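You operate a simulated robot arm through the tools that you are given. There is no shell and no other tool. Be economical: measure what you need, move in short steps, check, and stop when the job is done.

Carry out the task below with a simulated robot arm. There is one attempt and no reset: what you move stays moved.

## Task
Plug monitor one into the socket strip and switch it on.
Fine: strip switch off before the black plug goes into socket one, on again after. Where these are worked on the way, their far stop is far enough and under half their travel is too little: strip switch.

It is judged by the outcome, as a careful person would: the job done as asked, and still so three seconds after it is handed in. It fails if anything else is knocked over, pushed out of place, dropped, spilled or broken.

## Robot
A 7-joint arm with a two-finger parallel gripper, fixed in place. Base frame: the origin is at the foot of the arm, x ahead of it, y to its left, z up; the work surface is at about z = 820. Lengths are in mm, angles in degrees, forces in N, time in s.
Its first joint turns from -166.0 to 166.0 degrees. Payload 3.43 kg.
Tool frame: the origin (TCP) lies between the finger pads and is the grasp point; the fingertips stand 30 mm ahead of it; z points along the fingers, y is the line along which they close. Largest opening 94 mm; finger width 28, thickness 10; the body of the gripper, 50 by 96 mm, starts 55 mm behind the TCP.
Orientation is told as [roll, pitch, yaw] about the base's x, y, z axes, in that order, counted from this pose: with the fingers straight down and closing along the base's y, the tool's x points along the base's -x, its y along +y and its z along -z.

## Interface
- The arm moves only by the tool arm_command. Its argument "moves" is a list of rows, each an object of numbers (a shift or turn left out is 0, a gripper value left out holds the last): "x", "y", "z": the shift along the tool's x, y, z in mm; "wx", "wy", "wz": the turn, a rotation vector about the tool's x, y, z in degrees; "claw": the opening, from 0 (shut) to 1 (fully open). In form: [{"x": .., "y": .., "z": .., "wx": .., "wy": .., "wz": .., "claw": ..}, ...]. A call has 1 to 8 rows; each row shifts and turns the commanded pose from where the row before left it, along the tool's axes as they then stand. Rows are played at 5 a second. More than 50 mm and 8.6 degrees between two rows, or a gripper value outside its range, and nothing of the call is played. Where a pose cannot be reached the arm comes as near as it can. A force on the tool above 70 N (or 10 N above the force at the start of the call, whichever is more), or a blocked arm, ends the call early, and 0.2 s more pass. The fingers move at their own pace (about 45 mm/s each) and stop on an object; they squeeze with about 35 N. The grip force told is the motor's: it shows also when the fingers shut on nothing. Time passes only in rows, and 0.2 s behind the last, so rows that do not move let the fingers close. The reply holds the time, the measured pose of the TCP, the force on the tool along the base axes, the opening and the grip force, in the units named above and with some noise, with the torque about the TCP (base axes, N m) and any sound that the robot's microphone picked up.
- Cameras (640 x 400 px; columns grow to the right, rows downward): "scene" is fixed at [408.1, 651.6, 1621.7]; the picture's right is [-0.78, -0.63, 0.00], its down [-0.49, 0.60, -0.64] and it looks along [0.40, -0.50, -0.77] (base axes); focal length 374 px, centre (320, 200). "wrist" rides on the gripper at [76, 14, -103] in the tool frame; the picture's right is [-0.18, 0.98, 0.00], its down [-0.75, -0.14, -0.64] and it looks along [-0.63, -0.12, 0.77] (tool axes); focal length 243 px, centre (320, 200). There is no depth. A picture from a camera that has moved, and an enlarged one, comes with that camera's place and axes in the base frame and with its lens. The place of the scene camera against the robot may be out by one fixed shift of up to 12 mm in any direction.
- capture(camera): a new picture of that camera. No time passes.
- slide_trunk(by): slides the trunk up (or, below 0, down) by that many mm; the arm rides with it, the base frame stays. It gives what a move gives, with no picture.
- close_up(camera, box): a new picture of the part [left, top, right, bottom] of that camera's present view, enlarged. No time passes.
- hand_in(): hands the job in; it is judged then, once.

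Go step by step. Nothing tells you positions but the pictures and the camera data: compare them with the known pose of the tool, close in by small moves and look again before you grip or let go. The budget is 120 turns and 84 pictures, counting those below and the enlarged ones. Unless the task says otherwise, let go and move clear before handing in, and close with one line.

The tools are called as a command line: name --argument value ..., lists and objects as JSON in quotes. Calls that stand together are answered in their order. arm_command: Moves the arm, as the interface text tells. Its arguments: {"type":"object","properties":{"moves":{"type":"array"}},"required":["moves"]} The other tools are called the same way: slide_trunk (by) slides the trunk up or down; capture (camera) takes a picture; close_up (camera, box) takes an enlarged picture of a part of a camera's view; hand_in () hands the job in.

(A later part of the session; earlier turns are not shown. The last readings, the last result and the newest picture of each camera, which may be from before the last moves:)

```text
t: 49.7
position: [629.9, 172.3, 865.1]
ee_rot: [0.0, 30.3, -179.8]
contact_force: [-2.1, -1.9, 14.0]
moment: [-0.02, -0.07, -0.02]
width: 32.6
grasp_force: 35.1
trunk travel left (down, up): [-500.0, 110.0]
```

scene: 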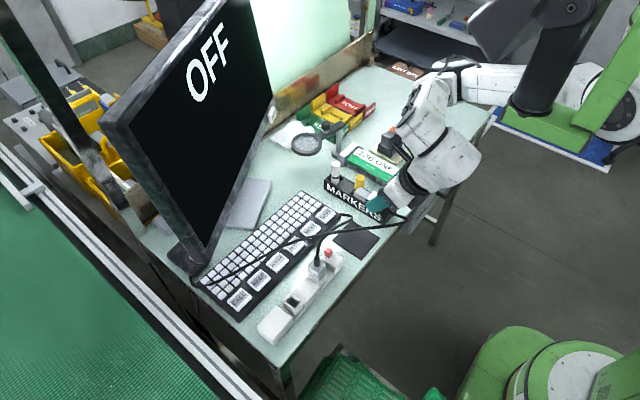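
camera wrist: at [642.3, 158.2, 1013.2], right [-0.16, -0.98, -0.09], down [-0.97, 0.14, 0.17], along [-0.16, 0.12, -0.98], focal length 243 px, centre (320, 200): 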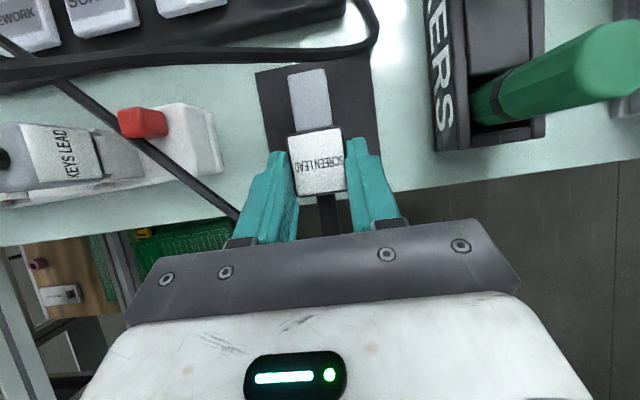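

Contact felt; the plug rests on the pad. I'll open and back away along the tool axis.

arm_command --moves '[{"claw": 0.5}, {"claw": 0.5}, {"claw": 0.5}, {"z": -20}, {"z": -30}, {"z": -30}]'

capture --camera "wrist"

```text
t: 51.1
position: [586.6, 171.1, 932.4]
ee_rot: [0.0, 30.3, -179.9]
contact_force: [0.2, -0.1, 0.6]
moment: [-0.01, -0.01, 0.01]
width: 47.1
grasp_force: 0.0
trunk travel left (down, up): [-500.0, 110.0]
```

```text
44 pictures are left
camera wrist: at [600.6, 157.7, 1059.8], right [-0.16, -0.98, -0.09], down [-0.97, 0.14, 0.17], along [-0.16, 0.12, -0.98], focal length 243 px, centre (320, 200)
```

wrist: 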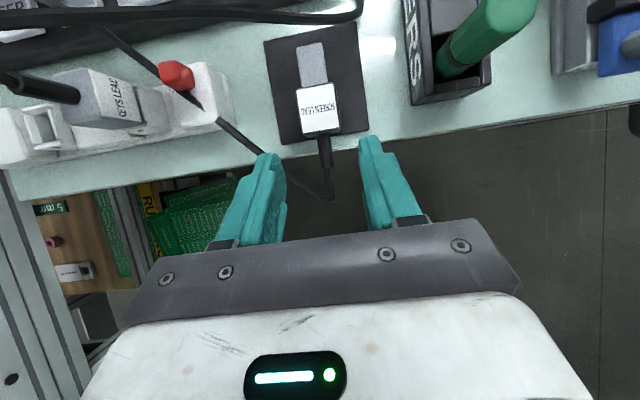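

The plug lies at (641.5, 172.4) with the prong pointing +x. I'll tilt the tool to 60° and line up from the cable end.

arm_command --moves '[{"wy": 7.5}, {"wy": 7.5}, {"wy": 7.5}, {"wy": 7.2}, {"x": -24, "y": -1, "z": 6}, {"x": -24, "z": 6}]'

capture --camera "wrist"

capture --camera "scene"

```text
t: 52.5
position: [576.5, 174.5, 883.4]
ee_rot: [0.1, 59.9, -179.7]
contact_force: [0.5, -0.2, 0.0]
moment: [0.02, -0.03, -0.02]
width: 46.7
grasp_force: 0.1
trunk travel left (down, up): [-500.0, 110.0]
```

```text
43 pictures are left
camera wrist: at [524.8, 159.4, 1001.5], right [-0.09, -0.98, -0.16], down [-0.93, 0.14, -0.33], along [0.35, 0.12, -0.93], focal length 243 px, centre (320, 200)
```

wrist: 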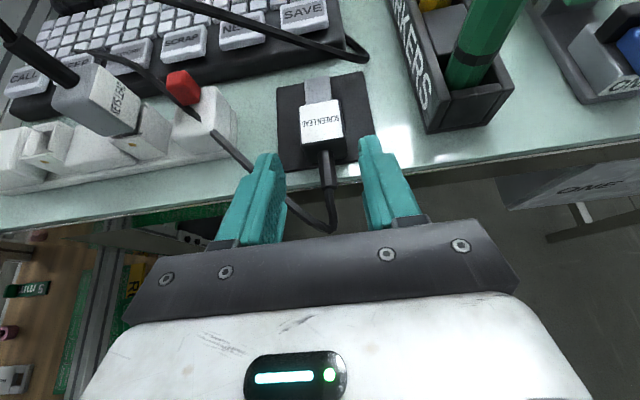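

```text
42 pictures are left
```

scene: 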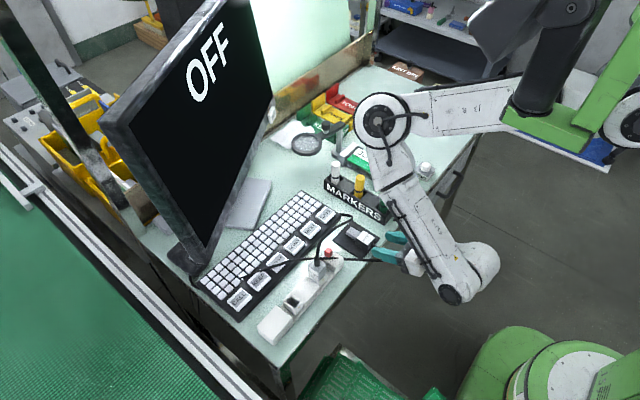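

arm_command --moves '[{"x": -1, "y": 2, "z": 20}, {"x": -1, "z": 20}, {"z": 16}]'

close_up --camera "wrist" --box '[220, 80, 444, 220]'

```text
t: 53.3
position: [623.4, 172.7, 854.2]
ee_rot: [0.2, 60.0, -179.7]
contact_force: [0.5, 0.4, 0.8]
moment: [0.01, -0.03, -0.02]
width: 47.1
grasp_force: 0.0
trunk travel left (down, up): [-500.0, 110.0]
```

```text
2.86 times, centred on (332, 150) of wrist
camera zoom: at [570.8, 157.6, 972.4], right [-0.09, -0.98, -0.16], down [-0.93, 0.14, -0.33], along [0.35, 0.12, -0.93], focal length 693 px, centre (286, 343)
```

zoom: 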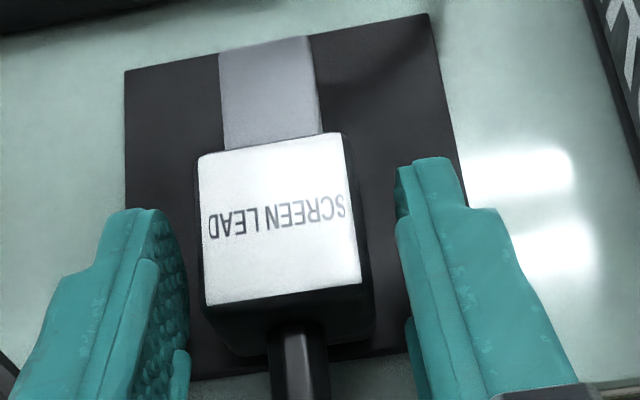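

The fingers flank the body. I'll move slightly further in, then close.

arm_command --moves '[{"x": 2, "z": 4}, {"claw": 0.2}, {"claw": 0.2}, {"claw": 0.2}, {"claw": 0.2}]'

arm_command --moves '[{"x": 8.66, "z": -5}, {"x": 17.3, "z": -10}, {"x": 34.6, "z": -20}, {"x": 34.6, "z": -20}, {"x": 34.6, "z": -20}, {"x": 17.3, "z": -10}]'

close_up --camera "wrist" --box '[220, 60, 444, 240]'

```text
t: 54.5
position: [626.2, 170.5, 854.8]
ee_rot: [0.1, 60.0, -179.8]
contact_force: [-1.1, -0.6, 0.2]
moment: [0.02, -0.01, 0.0]
width: 33.1
grasp_force: 35.1
trunk travel left (down, up): [-500.0, 110.0]
```

```text
t: 55.9
position: [627.3, 169.0, 1024.5]
ee_rot: [0.3, 60.0, -179.7]
contact_force: [0.7, 0.6, -0.5]
moment: [-0.03, 0.01, 0.0]
width: 32.7
grasp_force: 35.1
trunk travel left (down, up): [-500.0, 110.0]
```

```text
2.22 times, centred on (332, 150) of wrist
camera zoom: at [575.6, 156.1, 1142.1], right [-0.09, -0.98, -0.16], down [-0.93, 0.14, -0.33], along [0.35, 0.12, -0.93], focal length 539 px, centre (293, 311)
```

zoom: 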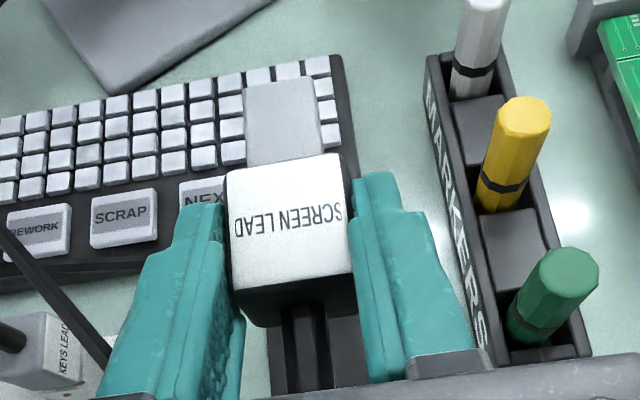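

The plug is held with its centre at tool offset (z +21, x -5.6). I'll rotate the tool upright, then yaw back.

arm_command --moves '[{"wy": -7.5}, {"wy": -7.5}, {"wy": -7.5}, {"wy": -7.5}, {"wy": -7.5}, {"wy": -7.5}, {"wy": -7.5}, {"wy": -7.5}]'

arm_command --moves '[{"wz": -8}, {"wz": -8}, {"wz": -8}, {"wz": -8}, {"wz": -8}, {"wz": -8}, {"wz": -8}, {"wz": -8}]'

arm_command --moves '[{"wz": -8}, {"wz": -8}, {"wz": -8}, {"wz": -2}]'

```text
t: 57.7
position: [627.3, 171.8, 1024.9]
ee_rot: [0.0, -0.1, -179.8]
contact_force: [-0.1, -0.9, -0.4]
moment: [0.0, 0.05, 0.03]
width: 33.1
grasp_force: 34.5
trunk travel left (down, up): [-500.0, 110.0]
```

```text
t: 59.5
position: [627.9, 172.8, 1024.3]
ee_rot: [0.0, -0.1, -115.8]
contact_force: [-0.5, -0.3, -1.8]
moment: [-0.01, -0.04, -0.01]
width: 33.0
grasp_force: 34.6
trunk travel left (down, up): [-500.0, 110.0]
```

```text
t: 60.5
position: [627.5, 172.1, 1023.3]
ee_rot: [0.0, -0.2, -89.8]
contact_force: [-0.1, 0.5, 0.0]
moment: [0.02, -0.01, 0.03]
width: 33.2
grasp_force: 35.0
trunk travel left (down, up): [-500.0, 110.0]
```

arm_command --moves '[{"x": 42.7, "y": 7}, {"x": 42.7, "y": 7}, {"x": 42.7, "y": 7}, {"x": 42.7, "y": 7}, {"x": 42.7, "y": 7}, {"x": 42.7, "y": 7}]'

arm_command --moves '[{"wy": -7.5}, {"wy": -7.5}, {"wy": -7.5}, {"wy": -7.3}]'

capture --camera "wrist"

capture --camera "scene"

```text
t: 61.9
position: [670.2, 426.1, 1024.9]
ee_rot: [0.1, -0.1, -89.9]
contact_force: [-0.2, -0.7, 0.0]
moment: [0.01, -0.01, -0.01]
width: 33.0
grasp_force: 35.2
trunk travel left (down, up): [-500.0, 110.0]
```

```text
t: 62.9
position: [668.6, 428.3, 1024.1]
ee_rot: [-0.2, -30.0, -90.0]
contact_force: [1.0, 0.3, -0.6]
moment: [0.0, -0.01, -0.01]
width: 33.3
grasp_force: 34.5
trunk travel left (down, up): [-500.0, 110.0]
```

```text
39 pictures are left
camera wrist: at [681.8, 545.0, 1075.6], right [0.98, -0.16, 0.09], down [-0.14, -0.33, 0.93], along [-0.12, -0.93, -0.35], focal length 243 px, centre (320, 200)
```

wrist: 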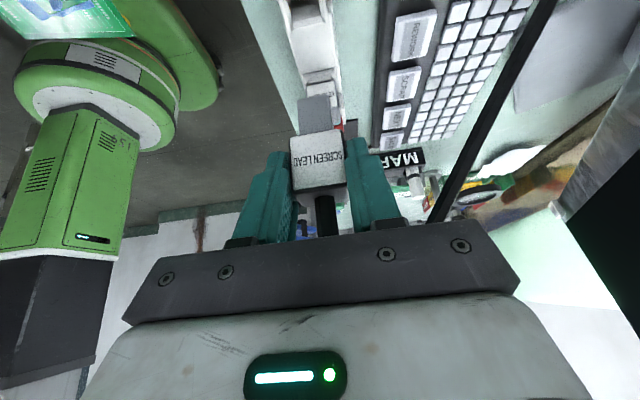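

```text
38 pictures are left
```

scene: 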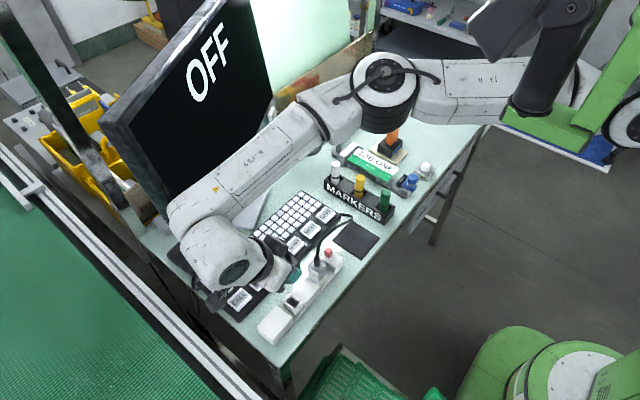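

Plug is upright over the socket, tool tilt 30°. I'll lower until the prong is just above the rim and check alignment.

arm_command --moves '[{"x": 14, "z": 24.5}, {"x": 14, "z": 24.5}, {"x": 14, "z": 24.5}]'

close_up --camera "scene" --box '[250, 255, 346, 335]'

close_up --camera "wrist" --box '[250, 40, 410, 200]'

```text
t: 63.7
position: [669.7, 429.2, 938.1]
ee_rot: [0.0, -29.9, -89.9]
contact_force: [-0.8, 0.4, -0.5]
moment: [0.04, 0.0, 0.01]
width: 33.1
grasp_force: 35.1
trunk travel left (down, up): [-500.0, 110.0]
```

```text
5.00 times, centred on (298, 295) of scene
camera zoom: at [408.1, 651.6, 1621.7], right [-0.78, -0.63, 0.0], down [-0.49, 0.6, -0.64], along [0.4, -0.5, -0.77], focal length 1870 px, centre (430, -275)
```

zoom: 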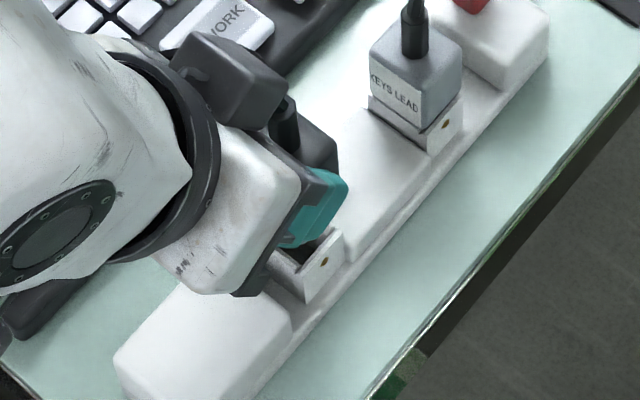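

```text
2.50 times, centred on (330, 120) of wrist
camera zoom: at [682.4, 545.0, 990.0], right [0.98, -0.16, 0.09], down [-0.14, -0.33, 0.93], along [-0.12, -0.93, -0.35], focal length 606 px, centre (295, 400)
```

zoom: 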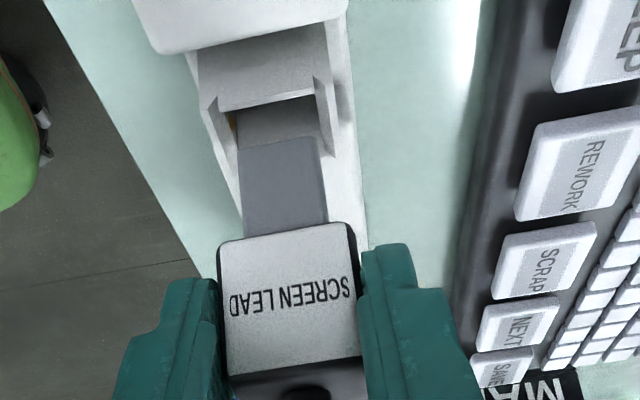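

The prong lines up over the hole (x within 1 mm, y within about 1 mm). I'll descend gently, watching the force.

arm_command --moves '[{"x": 2.8, "z": 5.6}, {"x": 3, "z": 5.2}, {"x": 2, "z": 3.5}]'

close_up --camera "wrist" --box '[250, 40, 410, 200]'

```text
t: 64.5
position: [668.9, 426.9, 921.4]
ee_rot: [-0.1, -29.8, -89.9]
contact_force: [0.1, 1.0, -1.0]
moment: [0.13, 0.01, 0.03]
width: 33.1
grasp_force: 35.7
trunk travel left (down, up): [-500.0, 110.0]
```

```text
2.50 times, centred on (330, 120) of wrist
camera zoom: at [681.9, 544.1, 973.4], right [0.98, -0.16, 0.09], down [-0.14, -0.33, 0.93], along [-0.12, -0.93, -0.35], focal length 606 px, centre (295, 400)
```

zoom: 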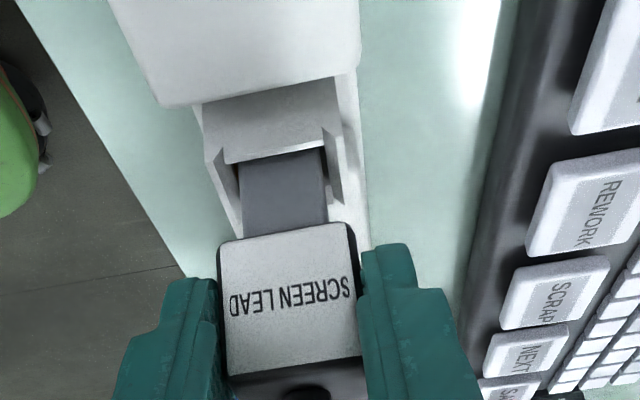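

arm_command --moves '[{"x": 2, "z": 2.3}, {"x": 1.5, "z": 2.6}, {"x": 1.5, "z": 2.6}]'

close_up --camera "wrist" --box '[250, 40, 410, 200]'

```text
t: 65.3
position: [667.8, 428.1, 912.9]
ee_rot: [0.0, -29.8, -89.8]
contact_force: [-1.0, 0.3, 0.4]
moment: [-0.01, 0.02, 0.02]
width: 33.2
grasp_force: 34.9
trunk travel left (down, up): [-500.0, 110.0]
```

```text
2.50 times, centred on (330, 120) of wrist
camera zoom: at [681.1, 544.8, 965.2], right [0.98, -0.16, 0.09], down [-0.14, -0.33, 0.93], along [-0.12, -0.93, -0.35], focal length 606 px, centre (295, 400)
```

zoom: 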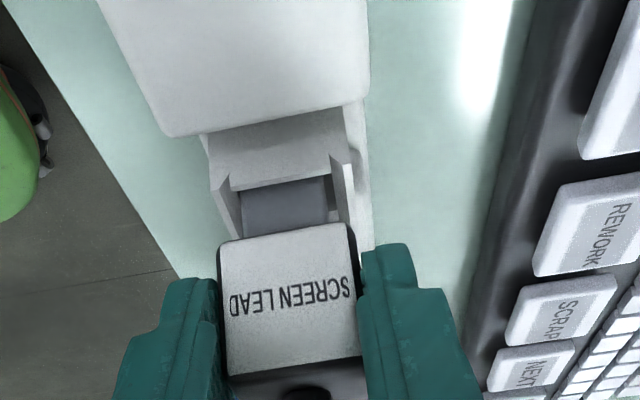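

The prong is entering freely. I'll continue down.

arm_command --moves '[{"x": 2, "z": 3.5}, {"x": 2, "z": 3.5}, {"x": 2, "z": 3.5}, {"x": 1.5, "z": 2.6}]'

close_up --camera "wrist" --box '[250, 40, 410, 200]'

```text
t: 66.3
position: [668.4, 429.4, 900.6]
ee_rot: [0.0, -29.8, -89.9]
contact_force: [-2.2, -1.4, 28.4]
moment: [-0.59, 0.09, -0.06]
width: 33.3
grasp_force: 35.6
trunk travel left (down, up): [-500.0, 110.0]
```

```text
2.50 times, centred on (330, 120) of wrist
camera zoom: at [681.4, 545.0, 953.4], right [0.98, -0.16, 0.09], down [-0.14, -0.33, 0.93], along [-0.12, -0.93, -0.35], focal length 606 px, centre (295, 400)
```

zoom: 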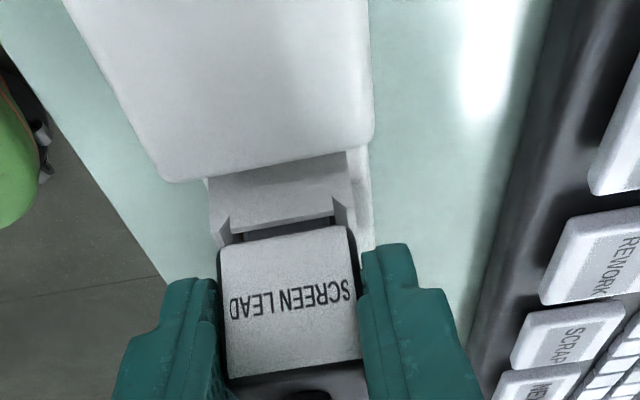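

Resistance has reached 28 N near seating. I'll press a little further.

arm_command --moves '[{"x": 1, "z": 1.73}, {"x": 1, "z": 1.73}]'

close_up --camera "wrist" --box '[270, 80, 390, 180]'

```text
t: 66.9
position: [668.6, 427.8, 901.3]
ee_rot: [0.2, -29.8, -90.0]
contact_force: [-5.5, -2.1, 62.5]
moment: [-1.08, 0.28, -0.08]
width: 33.1
grasp_force: 35.0
trunk travel left (down, up): [-500.0, 110.0]
```

```text
4.00 times, centred on (330, 130) of wrist
camera zoom: at [681.4, 545.6, 952.4], right [0.98, -0.16, 0.09], down [-0.14, -0.33, 0.93], along [-0.12, -0.93, -0.35], focal length 970 px, centre (280, 480)
```

zoom: 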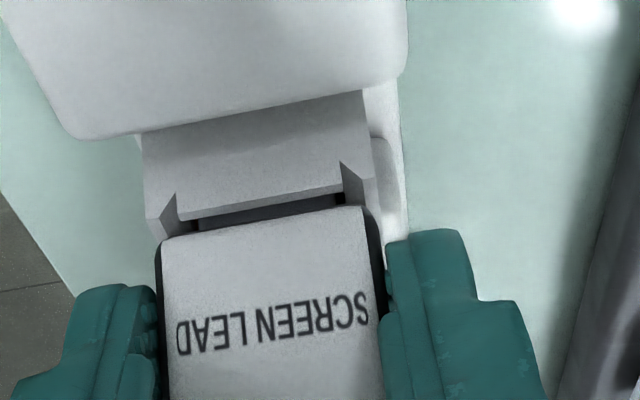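

Hard stop at 62 N with no further motion, so it appears seated. I'll relax the press, then open the fingers.

arm_command --moves '[{"x": -1, "z": -1.73}, {"x": -0.8, "z": -1.4}, {"claw": 0.5}, {"claw": 0.5}, {"claw": 0.5}]'

close_up --camera "wrist" --box '[250, 60, 410, 200]'

```text
t: 68.1
position: [667.8, 428.7, 897.2]
ee_rot: [0.0, -29.9, -89.8]
contact_force: [0.3, -0.1, -0.2]
moment: [-0.01, 0.04, 0.0]
width: 46.9
grasp_force: 0.0
trunk travel left (down, up): [-500.0, 110.0]
```

```text
2.86 times, centred on (330, 130) of wrist
camera zoom: at [680.8, 545.3, 949.5], right [0.98, -0.16, 0.09], down [-0.14, -0.33, 0.93], along [-0.12, -0.93, -0.35], focal length 693 px, centre (291, 400)
```

zoom: 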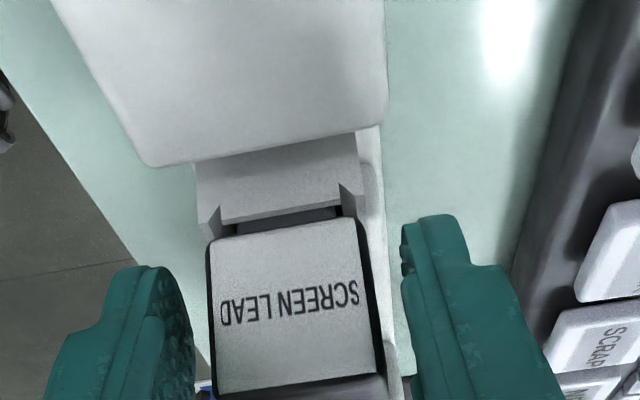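

Released. I'll retract back and up, and compare with the KEYS plug.

arm_command --moves '[{"z": -30}, {"z": -40}, {"z": -40}, {"wy": 7.5}, {"wy": 7.5}, {"wy": 7.5}, {"wy": 7.5}]'

arm_command --moves '[{"x": -40, "y": -30}, {"x": -40, "y": -30}, {"x": -40}, {"x": -40}]'

capture --camera "scene"

close_up --camera "scene" --box '[250, 235, 360, 335]'

```text
t: 69.7
position: [668.5, 484.0, 994.6]
ee_rot: [0.0, 0.2, -89.8]
contact_force: [-0.4, 0.9, 0.3]
moment: [0.01, 0.0, 0.02]
width: 47.1
grasp_force: 0.1
trunk travel left (down, up): [-500.0, 110.0]
```

```text
t: 70.7
position: [607.9, 321.4, 993.6]
ee_rot: [0.0, 0.0, -89.9]
contact_force: [0.6, -0.2, -0.7]
moment: [-0.04, 0.0, 0.0]
width: 47.0
grasp_force: 0.0
trunk travel left (down, up): [-500.0, 110.0]
```

```text
30 pictures are left
```

scene: 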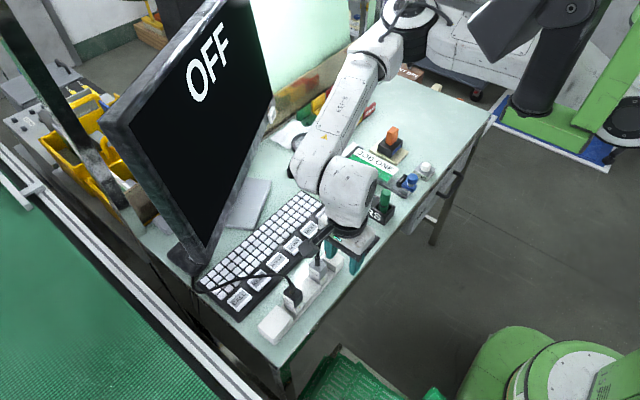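

```text
4.00 times, centred on (305, 285) of scene
camera zoom: at [408.1, 651.6, 1621.7], right [-0.78, -0.63, 0.0], down [-0.49, 0.6, -0.64], along [0.4, -0.5, -0.77], focal length 1496 px, centre (380, -140)
```

zoom: 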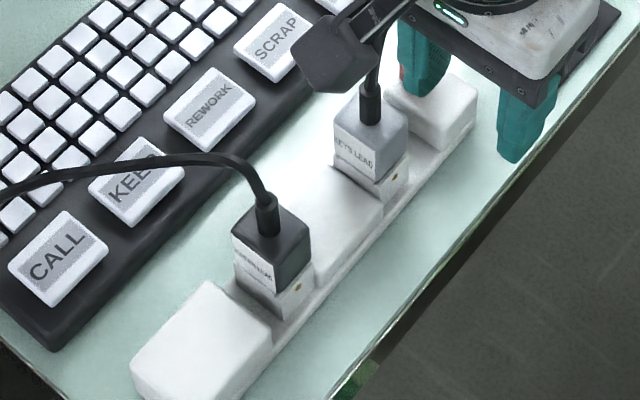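

The plug is seated exactly like the KEYS plug. Next I need to slide the red key back toward -x, so I'll check where the KEYS cable runs around it.

arm_command --moves '[{"y": -20, "z": -20, "claw": 0}, {"z": -40, "x": -10}]'

close_up --camera "wrist" --box '[300, 60, 492, 220]'

close_up --camera "scene" --box '[290, 195, 390, 295]'

```text
t: 71.3
position: [588.2, 309.1, 1052.6]
ee_rot: [-0.1, 0.1, -90.0]
contact_force: [0.8, 0.0, 0.4]
moment: [0.0, 0.01, 0.01]
width: 0.0
grasp_force: 4.4
trunk travel left (down, up): [-500.0, 110.0]
```

```text
2.50 times, centred on (396, 140) of wrist
camera zoom: at [601.7, 385.1, 1155.7], right [0.98, -0.18, 0.0], down [-0.14, -0.75, 0.64], along [-0.12, -0.63, -0.77], focal length 606 px, centre (130, 350)
```

zoom: 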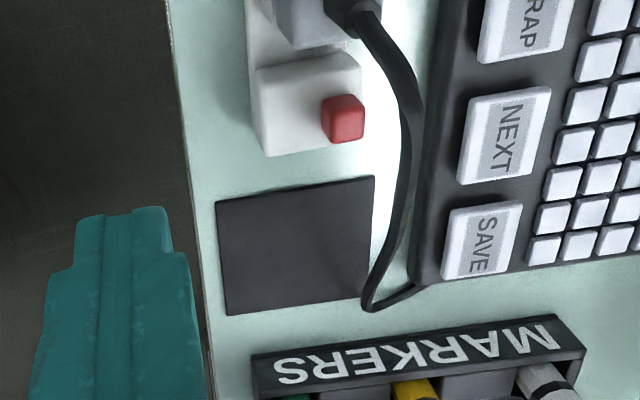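

```text
4.00 times, centred on (340, 245) of scene
camera zoom: at [408.1, 651.6, 1621.7], right [-0.78, -0.63, 0.0], down [-0.49, 0.6, -0.64], along [0.4, -0.5, -0.77], focal length 1496 px, centre (240, 20)
```

zoom: 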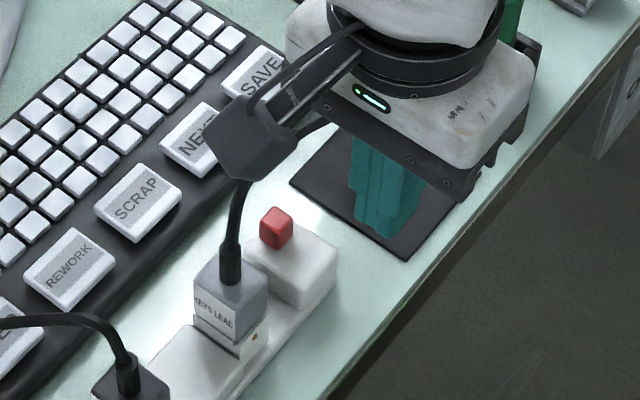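

The cable crosses over the key's +x side at about x 697, z 908, so pushing from there would hit it. Instead I'll grip the key's sides along y with the fingers kept at x<683 and slide it toward -x; that needs yaw 0.

arm_command --moves '[{"wz": -8, "claw": 0.29}, {"wz": -8}, {"wz": -8}, {"wz": -8}, {"wz": -8}, {"wz": -8}, {"wz": -8}, {"wz": -8}]'

arm_command --moves '[{"wz": -8}, {"wz": -8}, {"wz": -8}, {"wz": -2}, {"x": -40, "y": -18, "z": 20}, {"x": -38, "y": -18, "z": 20}]'

```text
t: 73.1
position: [589.5, 312.1, 1055.4]
ee_rot: [0.2, 0.1, -25.8]
contact_force: [-0.1, 0.1, 0.3]
moment: [0.0, 0.02, 0.01]
width: 27.7
grasp_force: 0.0
trunk travel left (down, up): [-500.0, 110.0]
```

```text
t: 74.5
position: [665.0, 277.2, 1012.6]
ee_rot: [0.2, 0.1, 0.1]
contact_force: [-0.2, 0.0, -0.9]
moment: [-0.01, 0.01, -0.01]
width: 27.2
grasp_force: 0.0
trunk travel left (down, up): [-500.0, 110.0]
```

arm_command --moves '[{"x": -2.5, "y": -3.7, "z": 40}, {"z": 40}]'

capture --camera "wrist"

close_up --camera "scene" --box '[290, 195, 390, 295]'

```text
t: 75.1
position: [669.2, 272.1, 931.5]
ee_rot: [0.1, 0.0, 0.1]
contact_force: [-0.3, 0.1, 0.0]
moment: [-0.01, -0.03, 0.04]
width: 27.1
grasp_force: 0.1
trunk travel left (down, up): [-500.0, 110.0]
```

```text
26 pictures are left
camera wrist: at [591.9, 285.6, 1035.7], right [0.18, 0.98, 0.0], down [0.75, -0.14, 0.64], along [0.63, -0.12, -0.77], focal length 243 px, centre (320, 200)
```

wrist: 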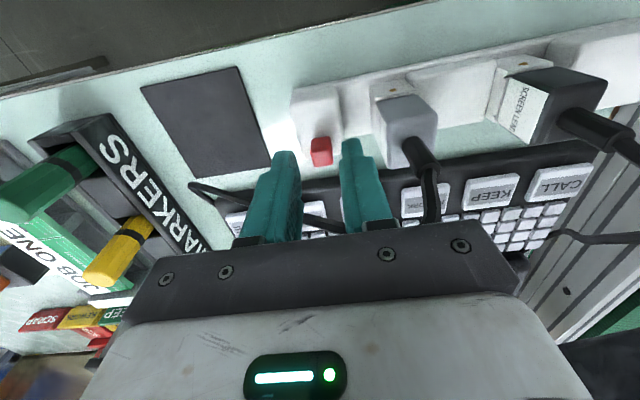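

```text
4.00 times, centred on (340, 245) of scene
camera zoom: at [408.1, 651.6, 1621.7], right [-0.78, -0.63, 0.0], down [-0.49, 0.6, -0.64], along [0.4, -0.5, -0.77], focal length 1496 px, centre (240, 20)
```

zoom: 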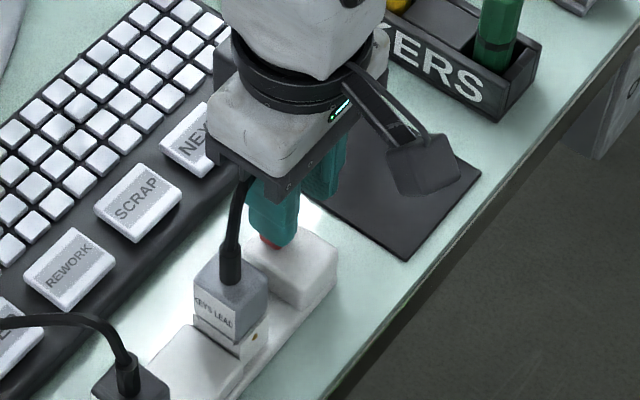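

The key is centred between the fingers and the cable stays clear. I'll lower and grip.

arm_command --moves '[{"y": -1, "z": 15}, {"z": 14}, {"z": 5}]'

close_up --camera "wrist" --box '[240, 90, 440, 230]'

```text
t: 75.9
position: [669.0, 271.6, 898.6]
ee_rot: [0.1, 0.0, 0.1]
contact_force: [0.3, 0.0, -0.7]
moment: [-0.02, 0.0, -0.01]
width: 27.3
grasp_force: 0.0
trunk travel left (down, up): [-500.0, 110.0]
```

```text
2.86 times, centred on (340, 160) of wrist
camera zoom: at [592.2, 286.1, 1001.6], right [0.18, 0.98, 0.0], down [0.75, -0.14, 0.64], along [0.63, -0.12, -0.77], focal length 693 px, centre (263, 314)
```

zoom: 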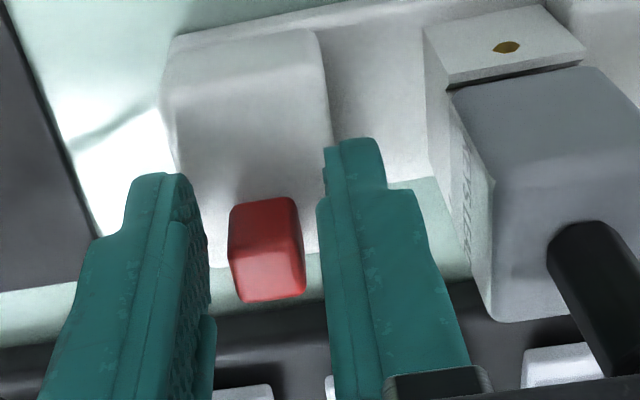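

The fingers flank the key. I'll close and slide it toward -x in small steps.

arm_command --moves '[{"z": 2.5, "claw": 0.08}, {"claw": 0.05}, {"claw": 0.05}, {"x": 4}, {"x": 4}, {"x": 4}, {"x": 4}]'

close_up --camera "scene" --box '[250, 225, 370, 325]'

```text
t: 77.5
position: [653.4, 272.7, 896.9]
ee_rot: [0.1, 0.0, 0.2]
contact_force: [0.2, -7.3, 13.7]
moment: [-0.19, -0.2, 0.01]
width: 14.6
grasp_force: 35.0
trunk travel left (down, up): [-500.0, 110.0]
```

```text
4.00 times, centred on (310, 275) of scene
camera zoom: at [408.1, 651.6, 1621.7], right [-0.78, -0.63, 0.0], down [-0.49, 0.6, -0.64], along [0.4, -0.5, -0.77], focal length 1496 px, centre (360, -100)
```

zoom: 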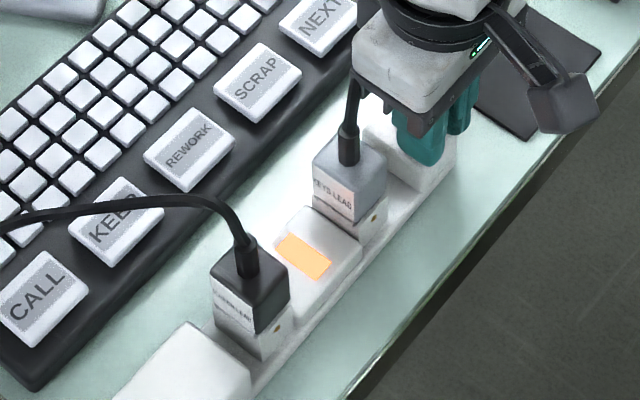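

The lamp is lit. I'll move the last bit to its stop, then open and lift clear.

arm_command --moves '[{"x": 2}, {"x": 2}]'

arm_command --moves '[{"claw": 0.28}, {"claw": 0.28}, {"z": -30}, {"z": -40}, {"z": -40, "x": 20}, {"z": -30, "x": 40}]'

capture --camera "scene"

capture --camera "wrist"

```text
t: 78.1
position: [649.9, 272.1, 897.1]
ee_rot: [0.2, -0.1, 0.1]
contact_force: [-1.2, -7.5, 18.0]
moment: [-0.21, -0.26, 0.01]
width: 14.4
grasp_force: 34.8
trunk travel left (down, up): [-500.0, 110.0]
```

```text
t: 79.5
position: [589.9, 270.8, 1035.1]
ee_rot: [0.2, -0.1, 0.1]
contact_force: [-0.3, -0.3, -1.0]
moment: [-0.01, -0.04, 0.05]
width: 26.1
grasp_force: 0.2
trunk travel left (down, up): [-500.0, 110.0]
```

```text
22 pictures are left
```

scene: 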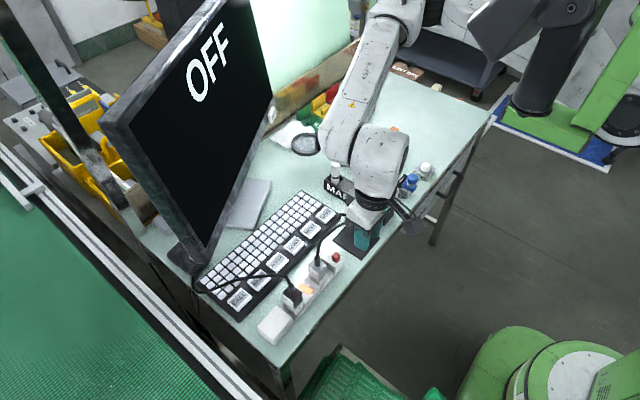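

```text
21 pictures are left
camera wrist: at [512.5, 285.2, 1138.4], right [0.18, 0.98, 0.0], down [0.75, -0.14, 0.64], along [0.63, -0.12, -0.77], focal length 243 px, centre (320, 200)
```

wrist: 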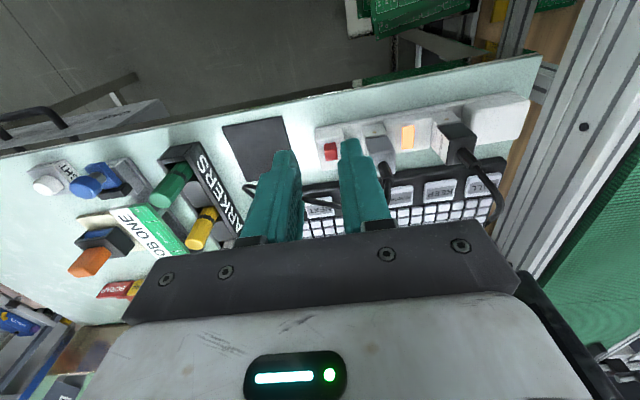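

The strip is on (lamp lit) and the plug is in, but the screen still reads OFF. It may need a moment or have its own switch, so I'll look closely at the monitor.

close_up --camera "scene" --box '[230, 60, 310, 160]'

close_up --camera "scene" --box '[140, 200, 240, 300]'

```text
4.00 times, centred on (270, 110) of scene
camera zoom: at [408.1, 651.6, 1621.7], right [-0.78, -0.63, 0.0], down [-0.49, 0.6, -0.64], along [0.4, -0.5, -0.77], focal length 1496 px, centre (520, 560)
```

zoom: 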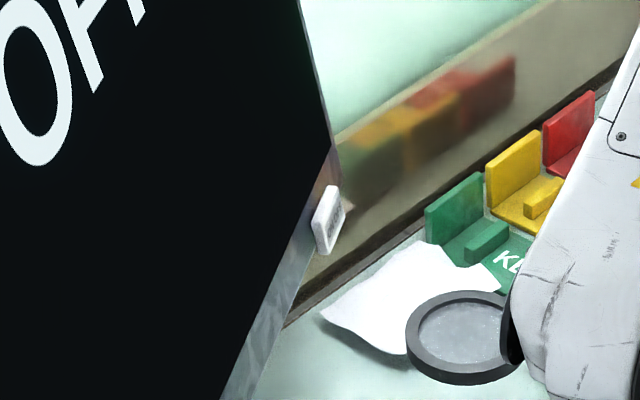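

```text
4.00 times, centred on (190, 250) of scene
camera zoom: at [408.1, 651.6, 1621.7], right [-0.78, -0.63, 0.0], down [-0.49, 0.6, -0.64], along [0.4, -0.5, -0.77], focal length 1496 px, centre (840, 0)
```

zoom: 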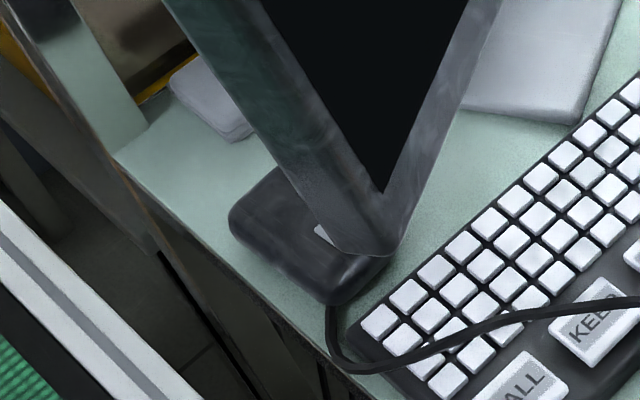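

There is a small white tab at the monitor's lower right corner, which may be its power button. I'll look at it with the wrist camera.

arm_command --moves '[{"y": -45, "z": -20}, {"y": -45, "z": -20}, {"y": -45, "z": -20}, {"wy": -8}, {"wy": -8}, {"wy": -8}, {"wy": -8}]'

capture --camera "wrist"

```text
t: 81.1
position: [588.5, 138.1, 1093.8]
ee_rot: [0.7, -27.1, -0.4]
contact_force: [0.9, 0.8, -0.4]
moment: [0.05, 0.02, 0.0]
width: 26.3
grasp_force: 0.0
out of reach, approached as far as the arm can: row 7
trunk travel left (down, up): [-500.0, 110.0]
```

```text
18 pictures are left
camera wrist: at [473.6, 151.6, 1151.1], right [0.17, 0.98, 0.1], down [0.38, -0.15, 0.91], along [0.91, -0.12, -0.4], focal length 243 px, centre (320, 200)
```

wrist: 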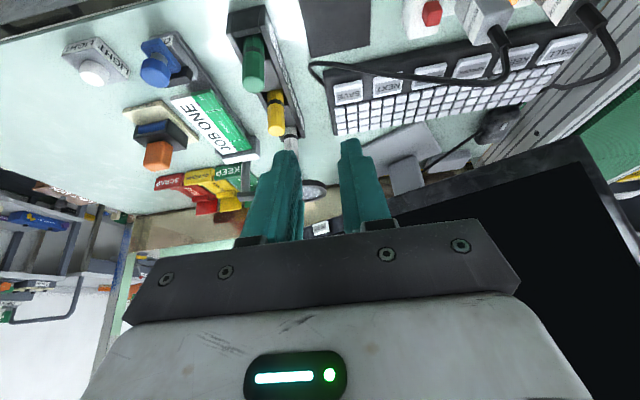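

close_up --camera "wrist" --box '[280, 170, 400, 250]'

close_up --camera "wrist" --box '[370, 90, 600, 250]'

```text
5.00 times, centred on (340, 210) of wrist
camera zoom: at [473.6, 151.6, 1151.1], right [0.17, 0.98, 0.1], down [0.38, -0.15, 0.91], along [0.91, -0.12, -0.4], focal length 1213 px, centre (220, 150)
```

zoom: 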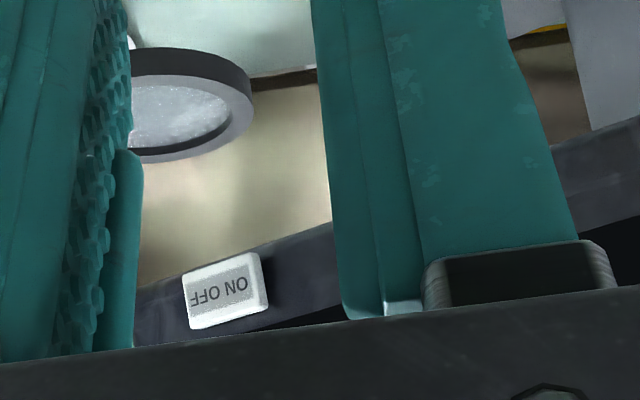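

```text
2.50 times, centred on (485, 170) of wrist
camera zoom: at [473.6, 151.6, 1151.1], right [0.17, 0.98, 0.1], down [0.38, -0.15, 0.91], along [0.91, -0.12, -0.4], focal length 606 px, centre (-92, 275)
```

zoom: 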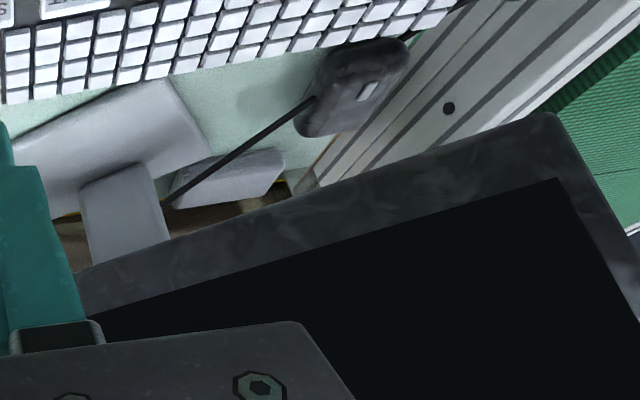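

There is an ON/OFF button at the monitor's lower right, at about (1046, 72, 972). The base plate hasn't moved, but the screen has tilted back about 8° on its hinge; pressing at that bottom corner should also tilt it back. I'll turn the tool to face the button.

arm_command --moves '[{"wy": 7, "claw": 0}, {"wy": 7}, {"wy": 7}, {"wy": 6}, {"wz": 8}, {"wz": 8}, {"wz": 8}, {"wz": 8}]'

arm_command --moves '[{"wz": 8}, {"wz": 8}, {"wz": 8}, {"wz": 8}, {"wz": 8}, {"wz": 8}, {"wz": 8}, {"wz": 8}]'

arm_command --moves '[{"wz": 8}, {"wz": 8}, {"wz": 8}, {"wz": 8}, {"wz": 8}, {"wz": 8}, {"wz": 8}, {"wz": 1}]'

```text
t: 82.9
position: [589.8, 138.0, 1096.7]
ee_rot: [0.5, -0.7, -31.9]
contact_force: [-0.4, 0.5, -1.2]
moment: [-0.01, -0.03, -0.02]
width: 0.1
grasp_force: 33.4
trunk travel left (down, up): [-500.0, 110.0]
```

```text
t: 84.7
position: [590.8, 136.7, 1097.1]
ee_rot: [0.9, 0.2, -96.0]
contact_force: [0.5, -0.4, -0.4]
moment: [0.02, 0.01, 0.02]
width: 0.0
grasp_force: 33.0
trunk travel left (down, up): [-500.0, 110.0]
```

```text
t: 86.5
position: [589.6, 136.5, 1096.7]
ee_rot: [0.3, 0.8, -153.0]
contact_force: [0.1, 0.0, 0.0]
moment: [-0.02, -0.01, -0.01]
width: 0.1
grasp_force: 33.4
trunk travel left (down, up): [-500.0, 110.0]
```

arm_command --moves '[{"wy": 8}, {"wy": 8}, {"wy": 8}, {"wy": 8}, {"wy": 8}, {"wy": 8}, {"wy": 8}, {"wy": 3.4}]'

arm_command --moves '[{"x": 8.4, "y": 29.3, "z": 31.6}, {"x": 8.4, "y": 29.3, "z": 31.6}, {"x": 8.4, "y": 29.3, "z": 31.6}, {"x": 8.4, "y": 29.3, "z": 31.6}, {"x": 8.4, "y": 29.3, "z": 31.6}, {"x": 8.4, "y": 29.3, "z": 31.6}]'

capture --camera "wrist"

capture --camera "scene"

```text
t: 88.3
position: [663.2, 104.3, 1116.3]
ee_rot: [1.0, 39.0, -149.6]
contact_force: [-0.5, -0.3, 0.6]
moment: [0.01, -0.01, 0.03]
width: 0.1
grasp_force: 33.1
out of reach, approached as far as the arm can: row 3, 4, 5, 6, 7, 8
trunk travel left (down, up): [-500.0, 110.0]
```

```text
t: 89.7
position: [890.9, 28.7, 1001.2]
ee_rot: [0.9, 38.8, -149.8]
contact_force: [-0.1, -0.4, 1.0]
moment: [0.01, 0.0, -0.01]
width: 0.0
grasp_force: 32.5
trunk travel left (down, up): [-500.0, 110.0]
```

```text
15 pictures are left
camera wrist: at [891.4, 15.3, 1129.8], right [0.36, -0.93, -0.1], down [-0.93, -0.37, 0.03], along [-0.06, 0.09, -0.99], focal length 243 px, centre (320, 200)
```

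wrist: 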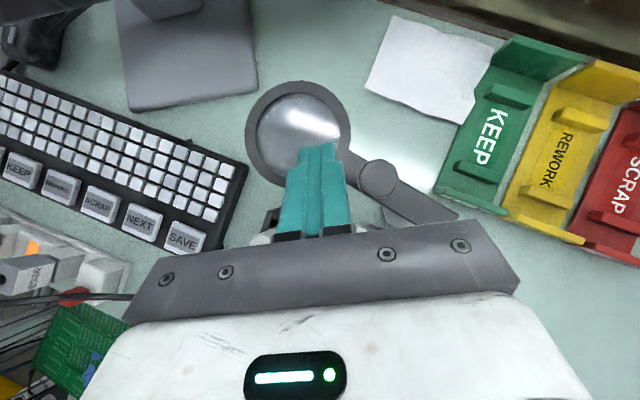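

```text
14 pictures are left
```

scene: 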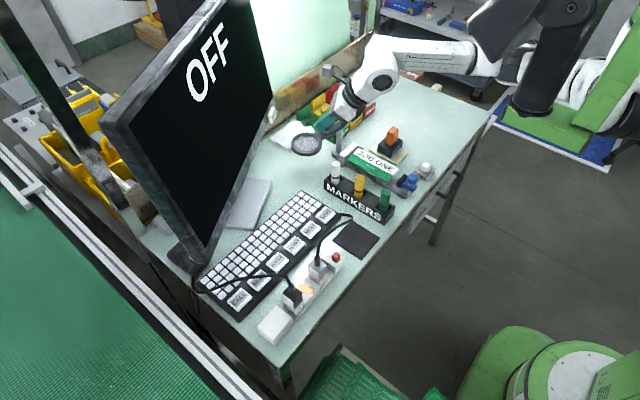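

The tool is tilted 39°, clear of the magnifier, which is enough. I'll approach in front of the button and look.

arm_command --moves '[{"x": 20, "y": 20, "z": 19}, {"x": 20, "y": 20.7, "z": 19}]'

capture --camera "wrist"

close_up --camera "scene" --box '[230, 60, 370, 170]'

```text
t: 90.3
position: [956.8, 19.7, 997.6]
ee_rot: [1.0, 38.9, -149.7]
contact_force: [0.3, -0.1, 0.5]
moment: [-0.02, 0.01, 0.04]
width: 0.1
grasp_force: 32.7
trunk travel left (down, up): [-500.0, 110.0]
```

```text
13 pictures are left
camera wrist: at [958.1, 5.4, 1126.6], right [0.36, -0.93, -0.1], down [-0.93, -0.37, 0.03], along [-0.06, 0.09, -0.99], focal length 243 px, centre (320, 200)
```

wrist: 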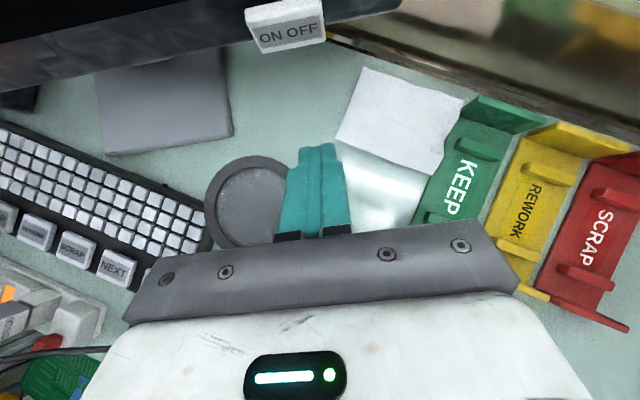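

```text
3.64 times, centred on (300, 115) of scene
camera zoom: at [408.1, 651.6, 1621.7], right [-0.78, -0.63, 0.0], down [-0.49, 0.6, -0.64], along [0.4, -0.5, -0.77], focal length 1360 px, centre (393, 509)
```

zoom: 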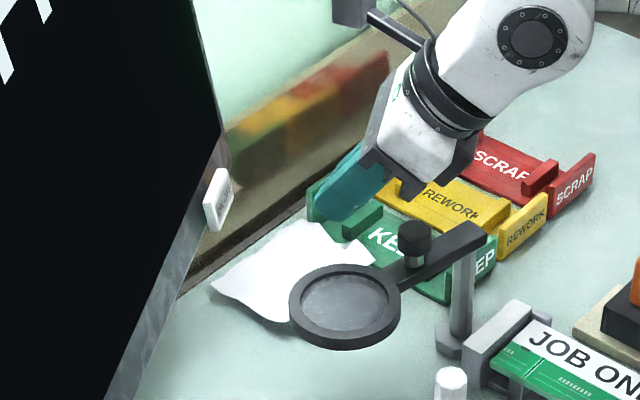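

The ON/OFF button face is at about (1040, 77, 980), 71 mm ahead of the fingertips. I'll approach to about 14 mm, then press in small steps.

arm_command --moves '[{"x": 20.5, "y": -3.7, "z": 18.5}, {"x": 20.4, "y": -3.8, "z": 18.4}, {"x": 3.1, "z": 2.5}, {"x": 3.1, "z": 2.5}]'

close_up --camera "wrist" --box '[240, 60, 400, 240]'

```text
t: 91.3
position: [1007.2, 57.9, 993.7]
ee_rot: [1.0, 38.8, -149.7]
contact_force: [0.3, 0.9, 0.1]
moment: [0.03, -0.01, 0.01]
width: 0.0
grasp_force: 33.1
trunk travel left (down, up): [-500.0, 110.0]
```

```text
2.22 times, centred on (320, 150) of wrist
camera zoom: at [1007.5, 43.7, 1123.0], right [0.36, -0.93, -0.1], down [-0.93, -0.37, 0.03], along [-0.06, 0.09, -0.99], focal length 539 px, centre (320, 311)
```

zoom: 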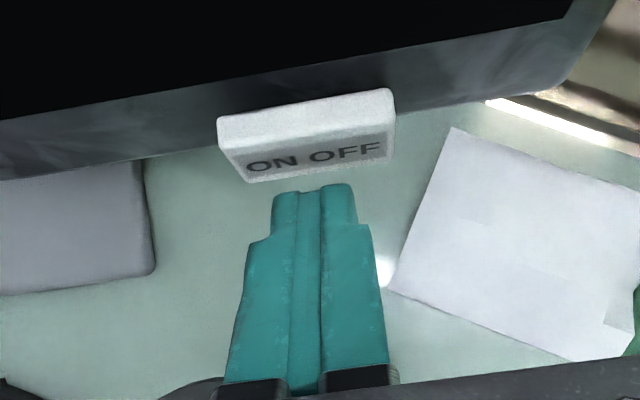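

arm_command --moves '[{"x": 3.1, "z": 2.5}, {"x": 3.1, "z": 2.5}, {"x": 2.3, "z": 1.9}]'

close_up --camera "scene" --box '[90, 0, 330, 270]'

```text
t: 92.1
position: [1015.9, 62.3, 994.5]
ee_rot: [1.0, 38.9, -149.8]
contact_force: [-5.9, -2.8, -1.1]
moment: [-0.05, 0.13, 0.06]
width: 0.1
grasp_force: 33.1
trunk travel left (down, up): [-500.0, 110.0]
heard: click
```

```text
1.48 times, centred on (210, 135) of scene
camera zoom: at [408.1, 651.6, 1621.7], right [-0.78, -0.63, 0.0], down [-0.49, 0.6, -0.64], along [0.4, -0.5, -0.77], focal length 554 px, centre (483, 296)
```

zoom: 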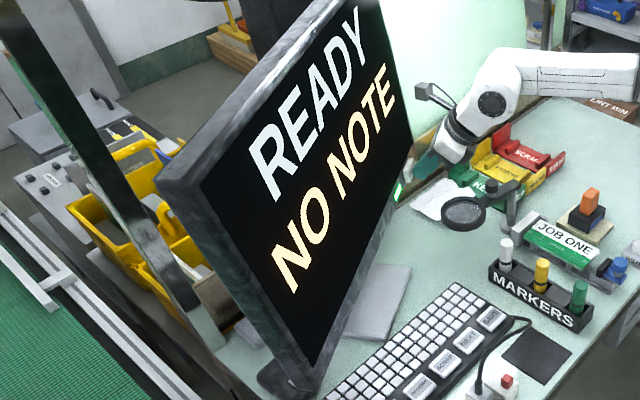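

Click heard, and the screen now shows READY. I'll back off the button. Then, since the screen was tilted on its hinge by the earlier bump, I'll gently ease its bottom bezel back at the centre.

arm_command --moves '[{"x": -15.5, "z": -12.5}, {"x": -15.5, "z": -12.5}, {"y": -47}, {"y": -47}, {"y": -47}, {"y": -47}, {"y": -47}]'

capture --camera "wrist"

capture --camera "scene"

```text
t: 93.7
position: [865.4, 245.6, 992.2]
ee_rot: [1.0, 38.9, -149.9]
contact_force: [0.6, -1.0, 0.0]
moment: [-0.03, 0.01, 0.03]
width: 0.0
grasp_force: 32.8
trunk travel left (down, up): [-500.0, 110.0]
```

```text
9 pictures are left
camera wrist: at [866.5, 231.5, 1121.1], right [0.36, -0.93, -0.1], down [-0.93, -0.36, 0.03], along [-0.06, 0.09, -0.99], focal length 243 px, centre (320, 200)
```

wrist: 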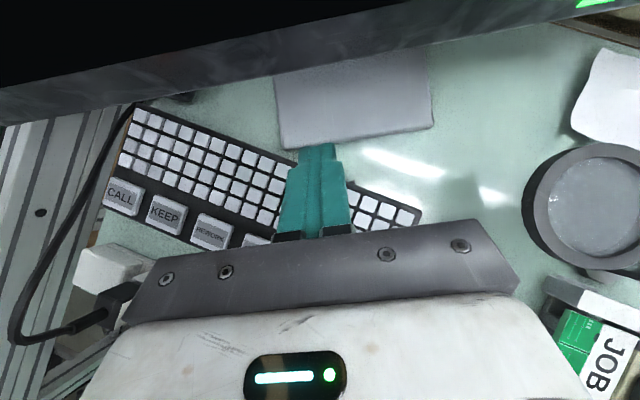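

```text
8 pictures are left
```

scene: 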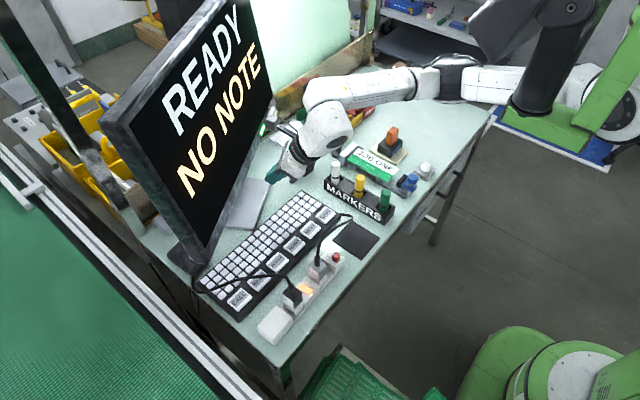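

I'll take the identical crop as at the very start, to compare the bezel edge directly before touching anything.

close_up --camera "scene" --box '[240, 210, 400, 350]'

```text
2.86 times, centred on (320, 280) of scene
camera zoom: at [408.1, 651.6, 1621.7], right [-0.78, -0.63, 0.0], down [-0.49, 0.6, -0.64], along [0.4, -0.5, -0.77], focal length 1068 px, centre (320, -29)
```

zoom: 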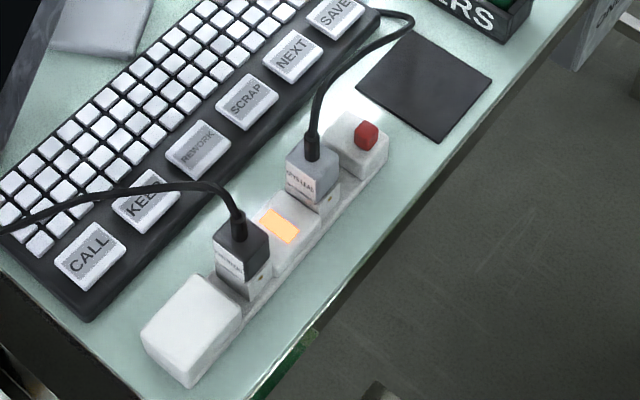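

Confirmed: the bezel's bottom edge sits about 17–19 mm forward of where it began, while everything else is unchanged. I'll approach the bezel centre and push gently.

arm_command --moves '[{"x": 14.4, "z": 18}, {"x": 14.3, "z": 18}, {"x": 3.1, "z": 2.5}, {"x": 2.3, "z": 1.9}]'

arm_command --moves '[{"x": 2.3, "z": 1.9}, {"x": 2.3, "z": 1.9}]'

```text
t: 94.7
position: [913.2, 272.0, 981.3]
ee_rot: [1.2, 38.8, -149.7]
contact_force: [-5.3, -4.8, -0.8]
moment: [-0.09, 0.07, -0.11]
width: 0.0
grasp_force: 32.9
trunk travel left (down, up): [-500.0, 110.0]
```

```text
t: 95.3
position: [915.7, 276.6, 981.3]
ee_rot: [0.9, 38.8, -149.7]
contact_force: [-4.7, -4.5, -2.9]
moment: [-0.07, 0.13, -0.05]
width: 0.0
grasp_force: 32.8
trunk travel left (down, up): [-500.0, 110.0]
```

Contact at a steady 7 N or so suggests the hinge is yielding smoothly. I'll push a little more and compare.

arm_command --moves '[{"x": 2.3, "z": 1.9}, {"x": 2.3, "z": 1.9}]'

capture --camera "scene"

```text
t: 95.9
position: [920.5, 279.4, 981.6]
ee_rot: [1.0, 38.9, -149.8]
contact_force: [-6.6, -3.5, -2.3]
moment: [-0.11, 0.26, -0.04]
width: 0.0
grasp_force: 32.9
trunk travel left (down, up): [-500.0, 110.0]
```

```text
6 pictures are left
```

scene: 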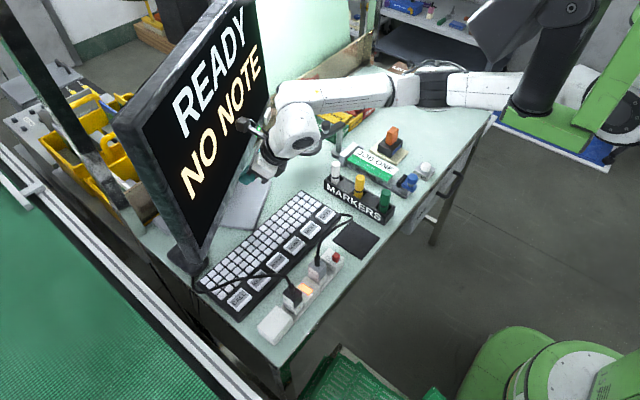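

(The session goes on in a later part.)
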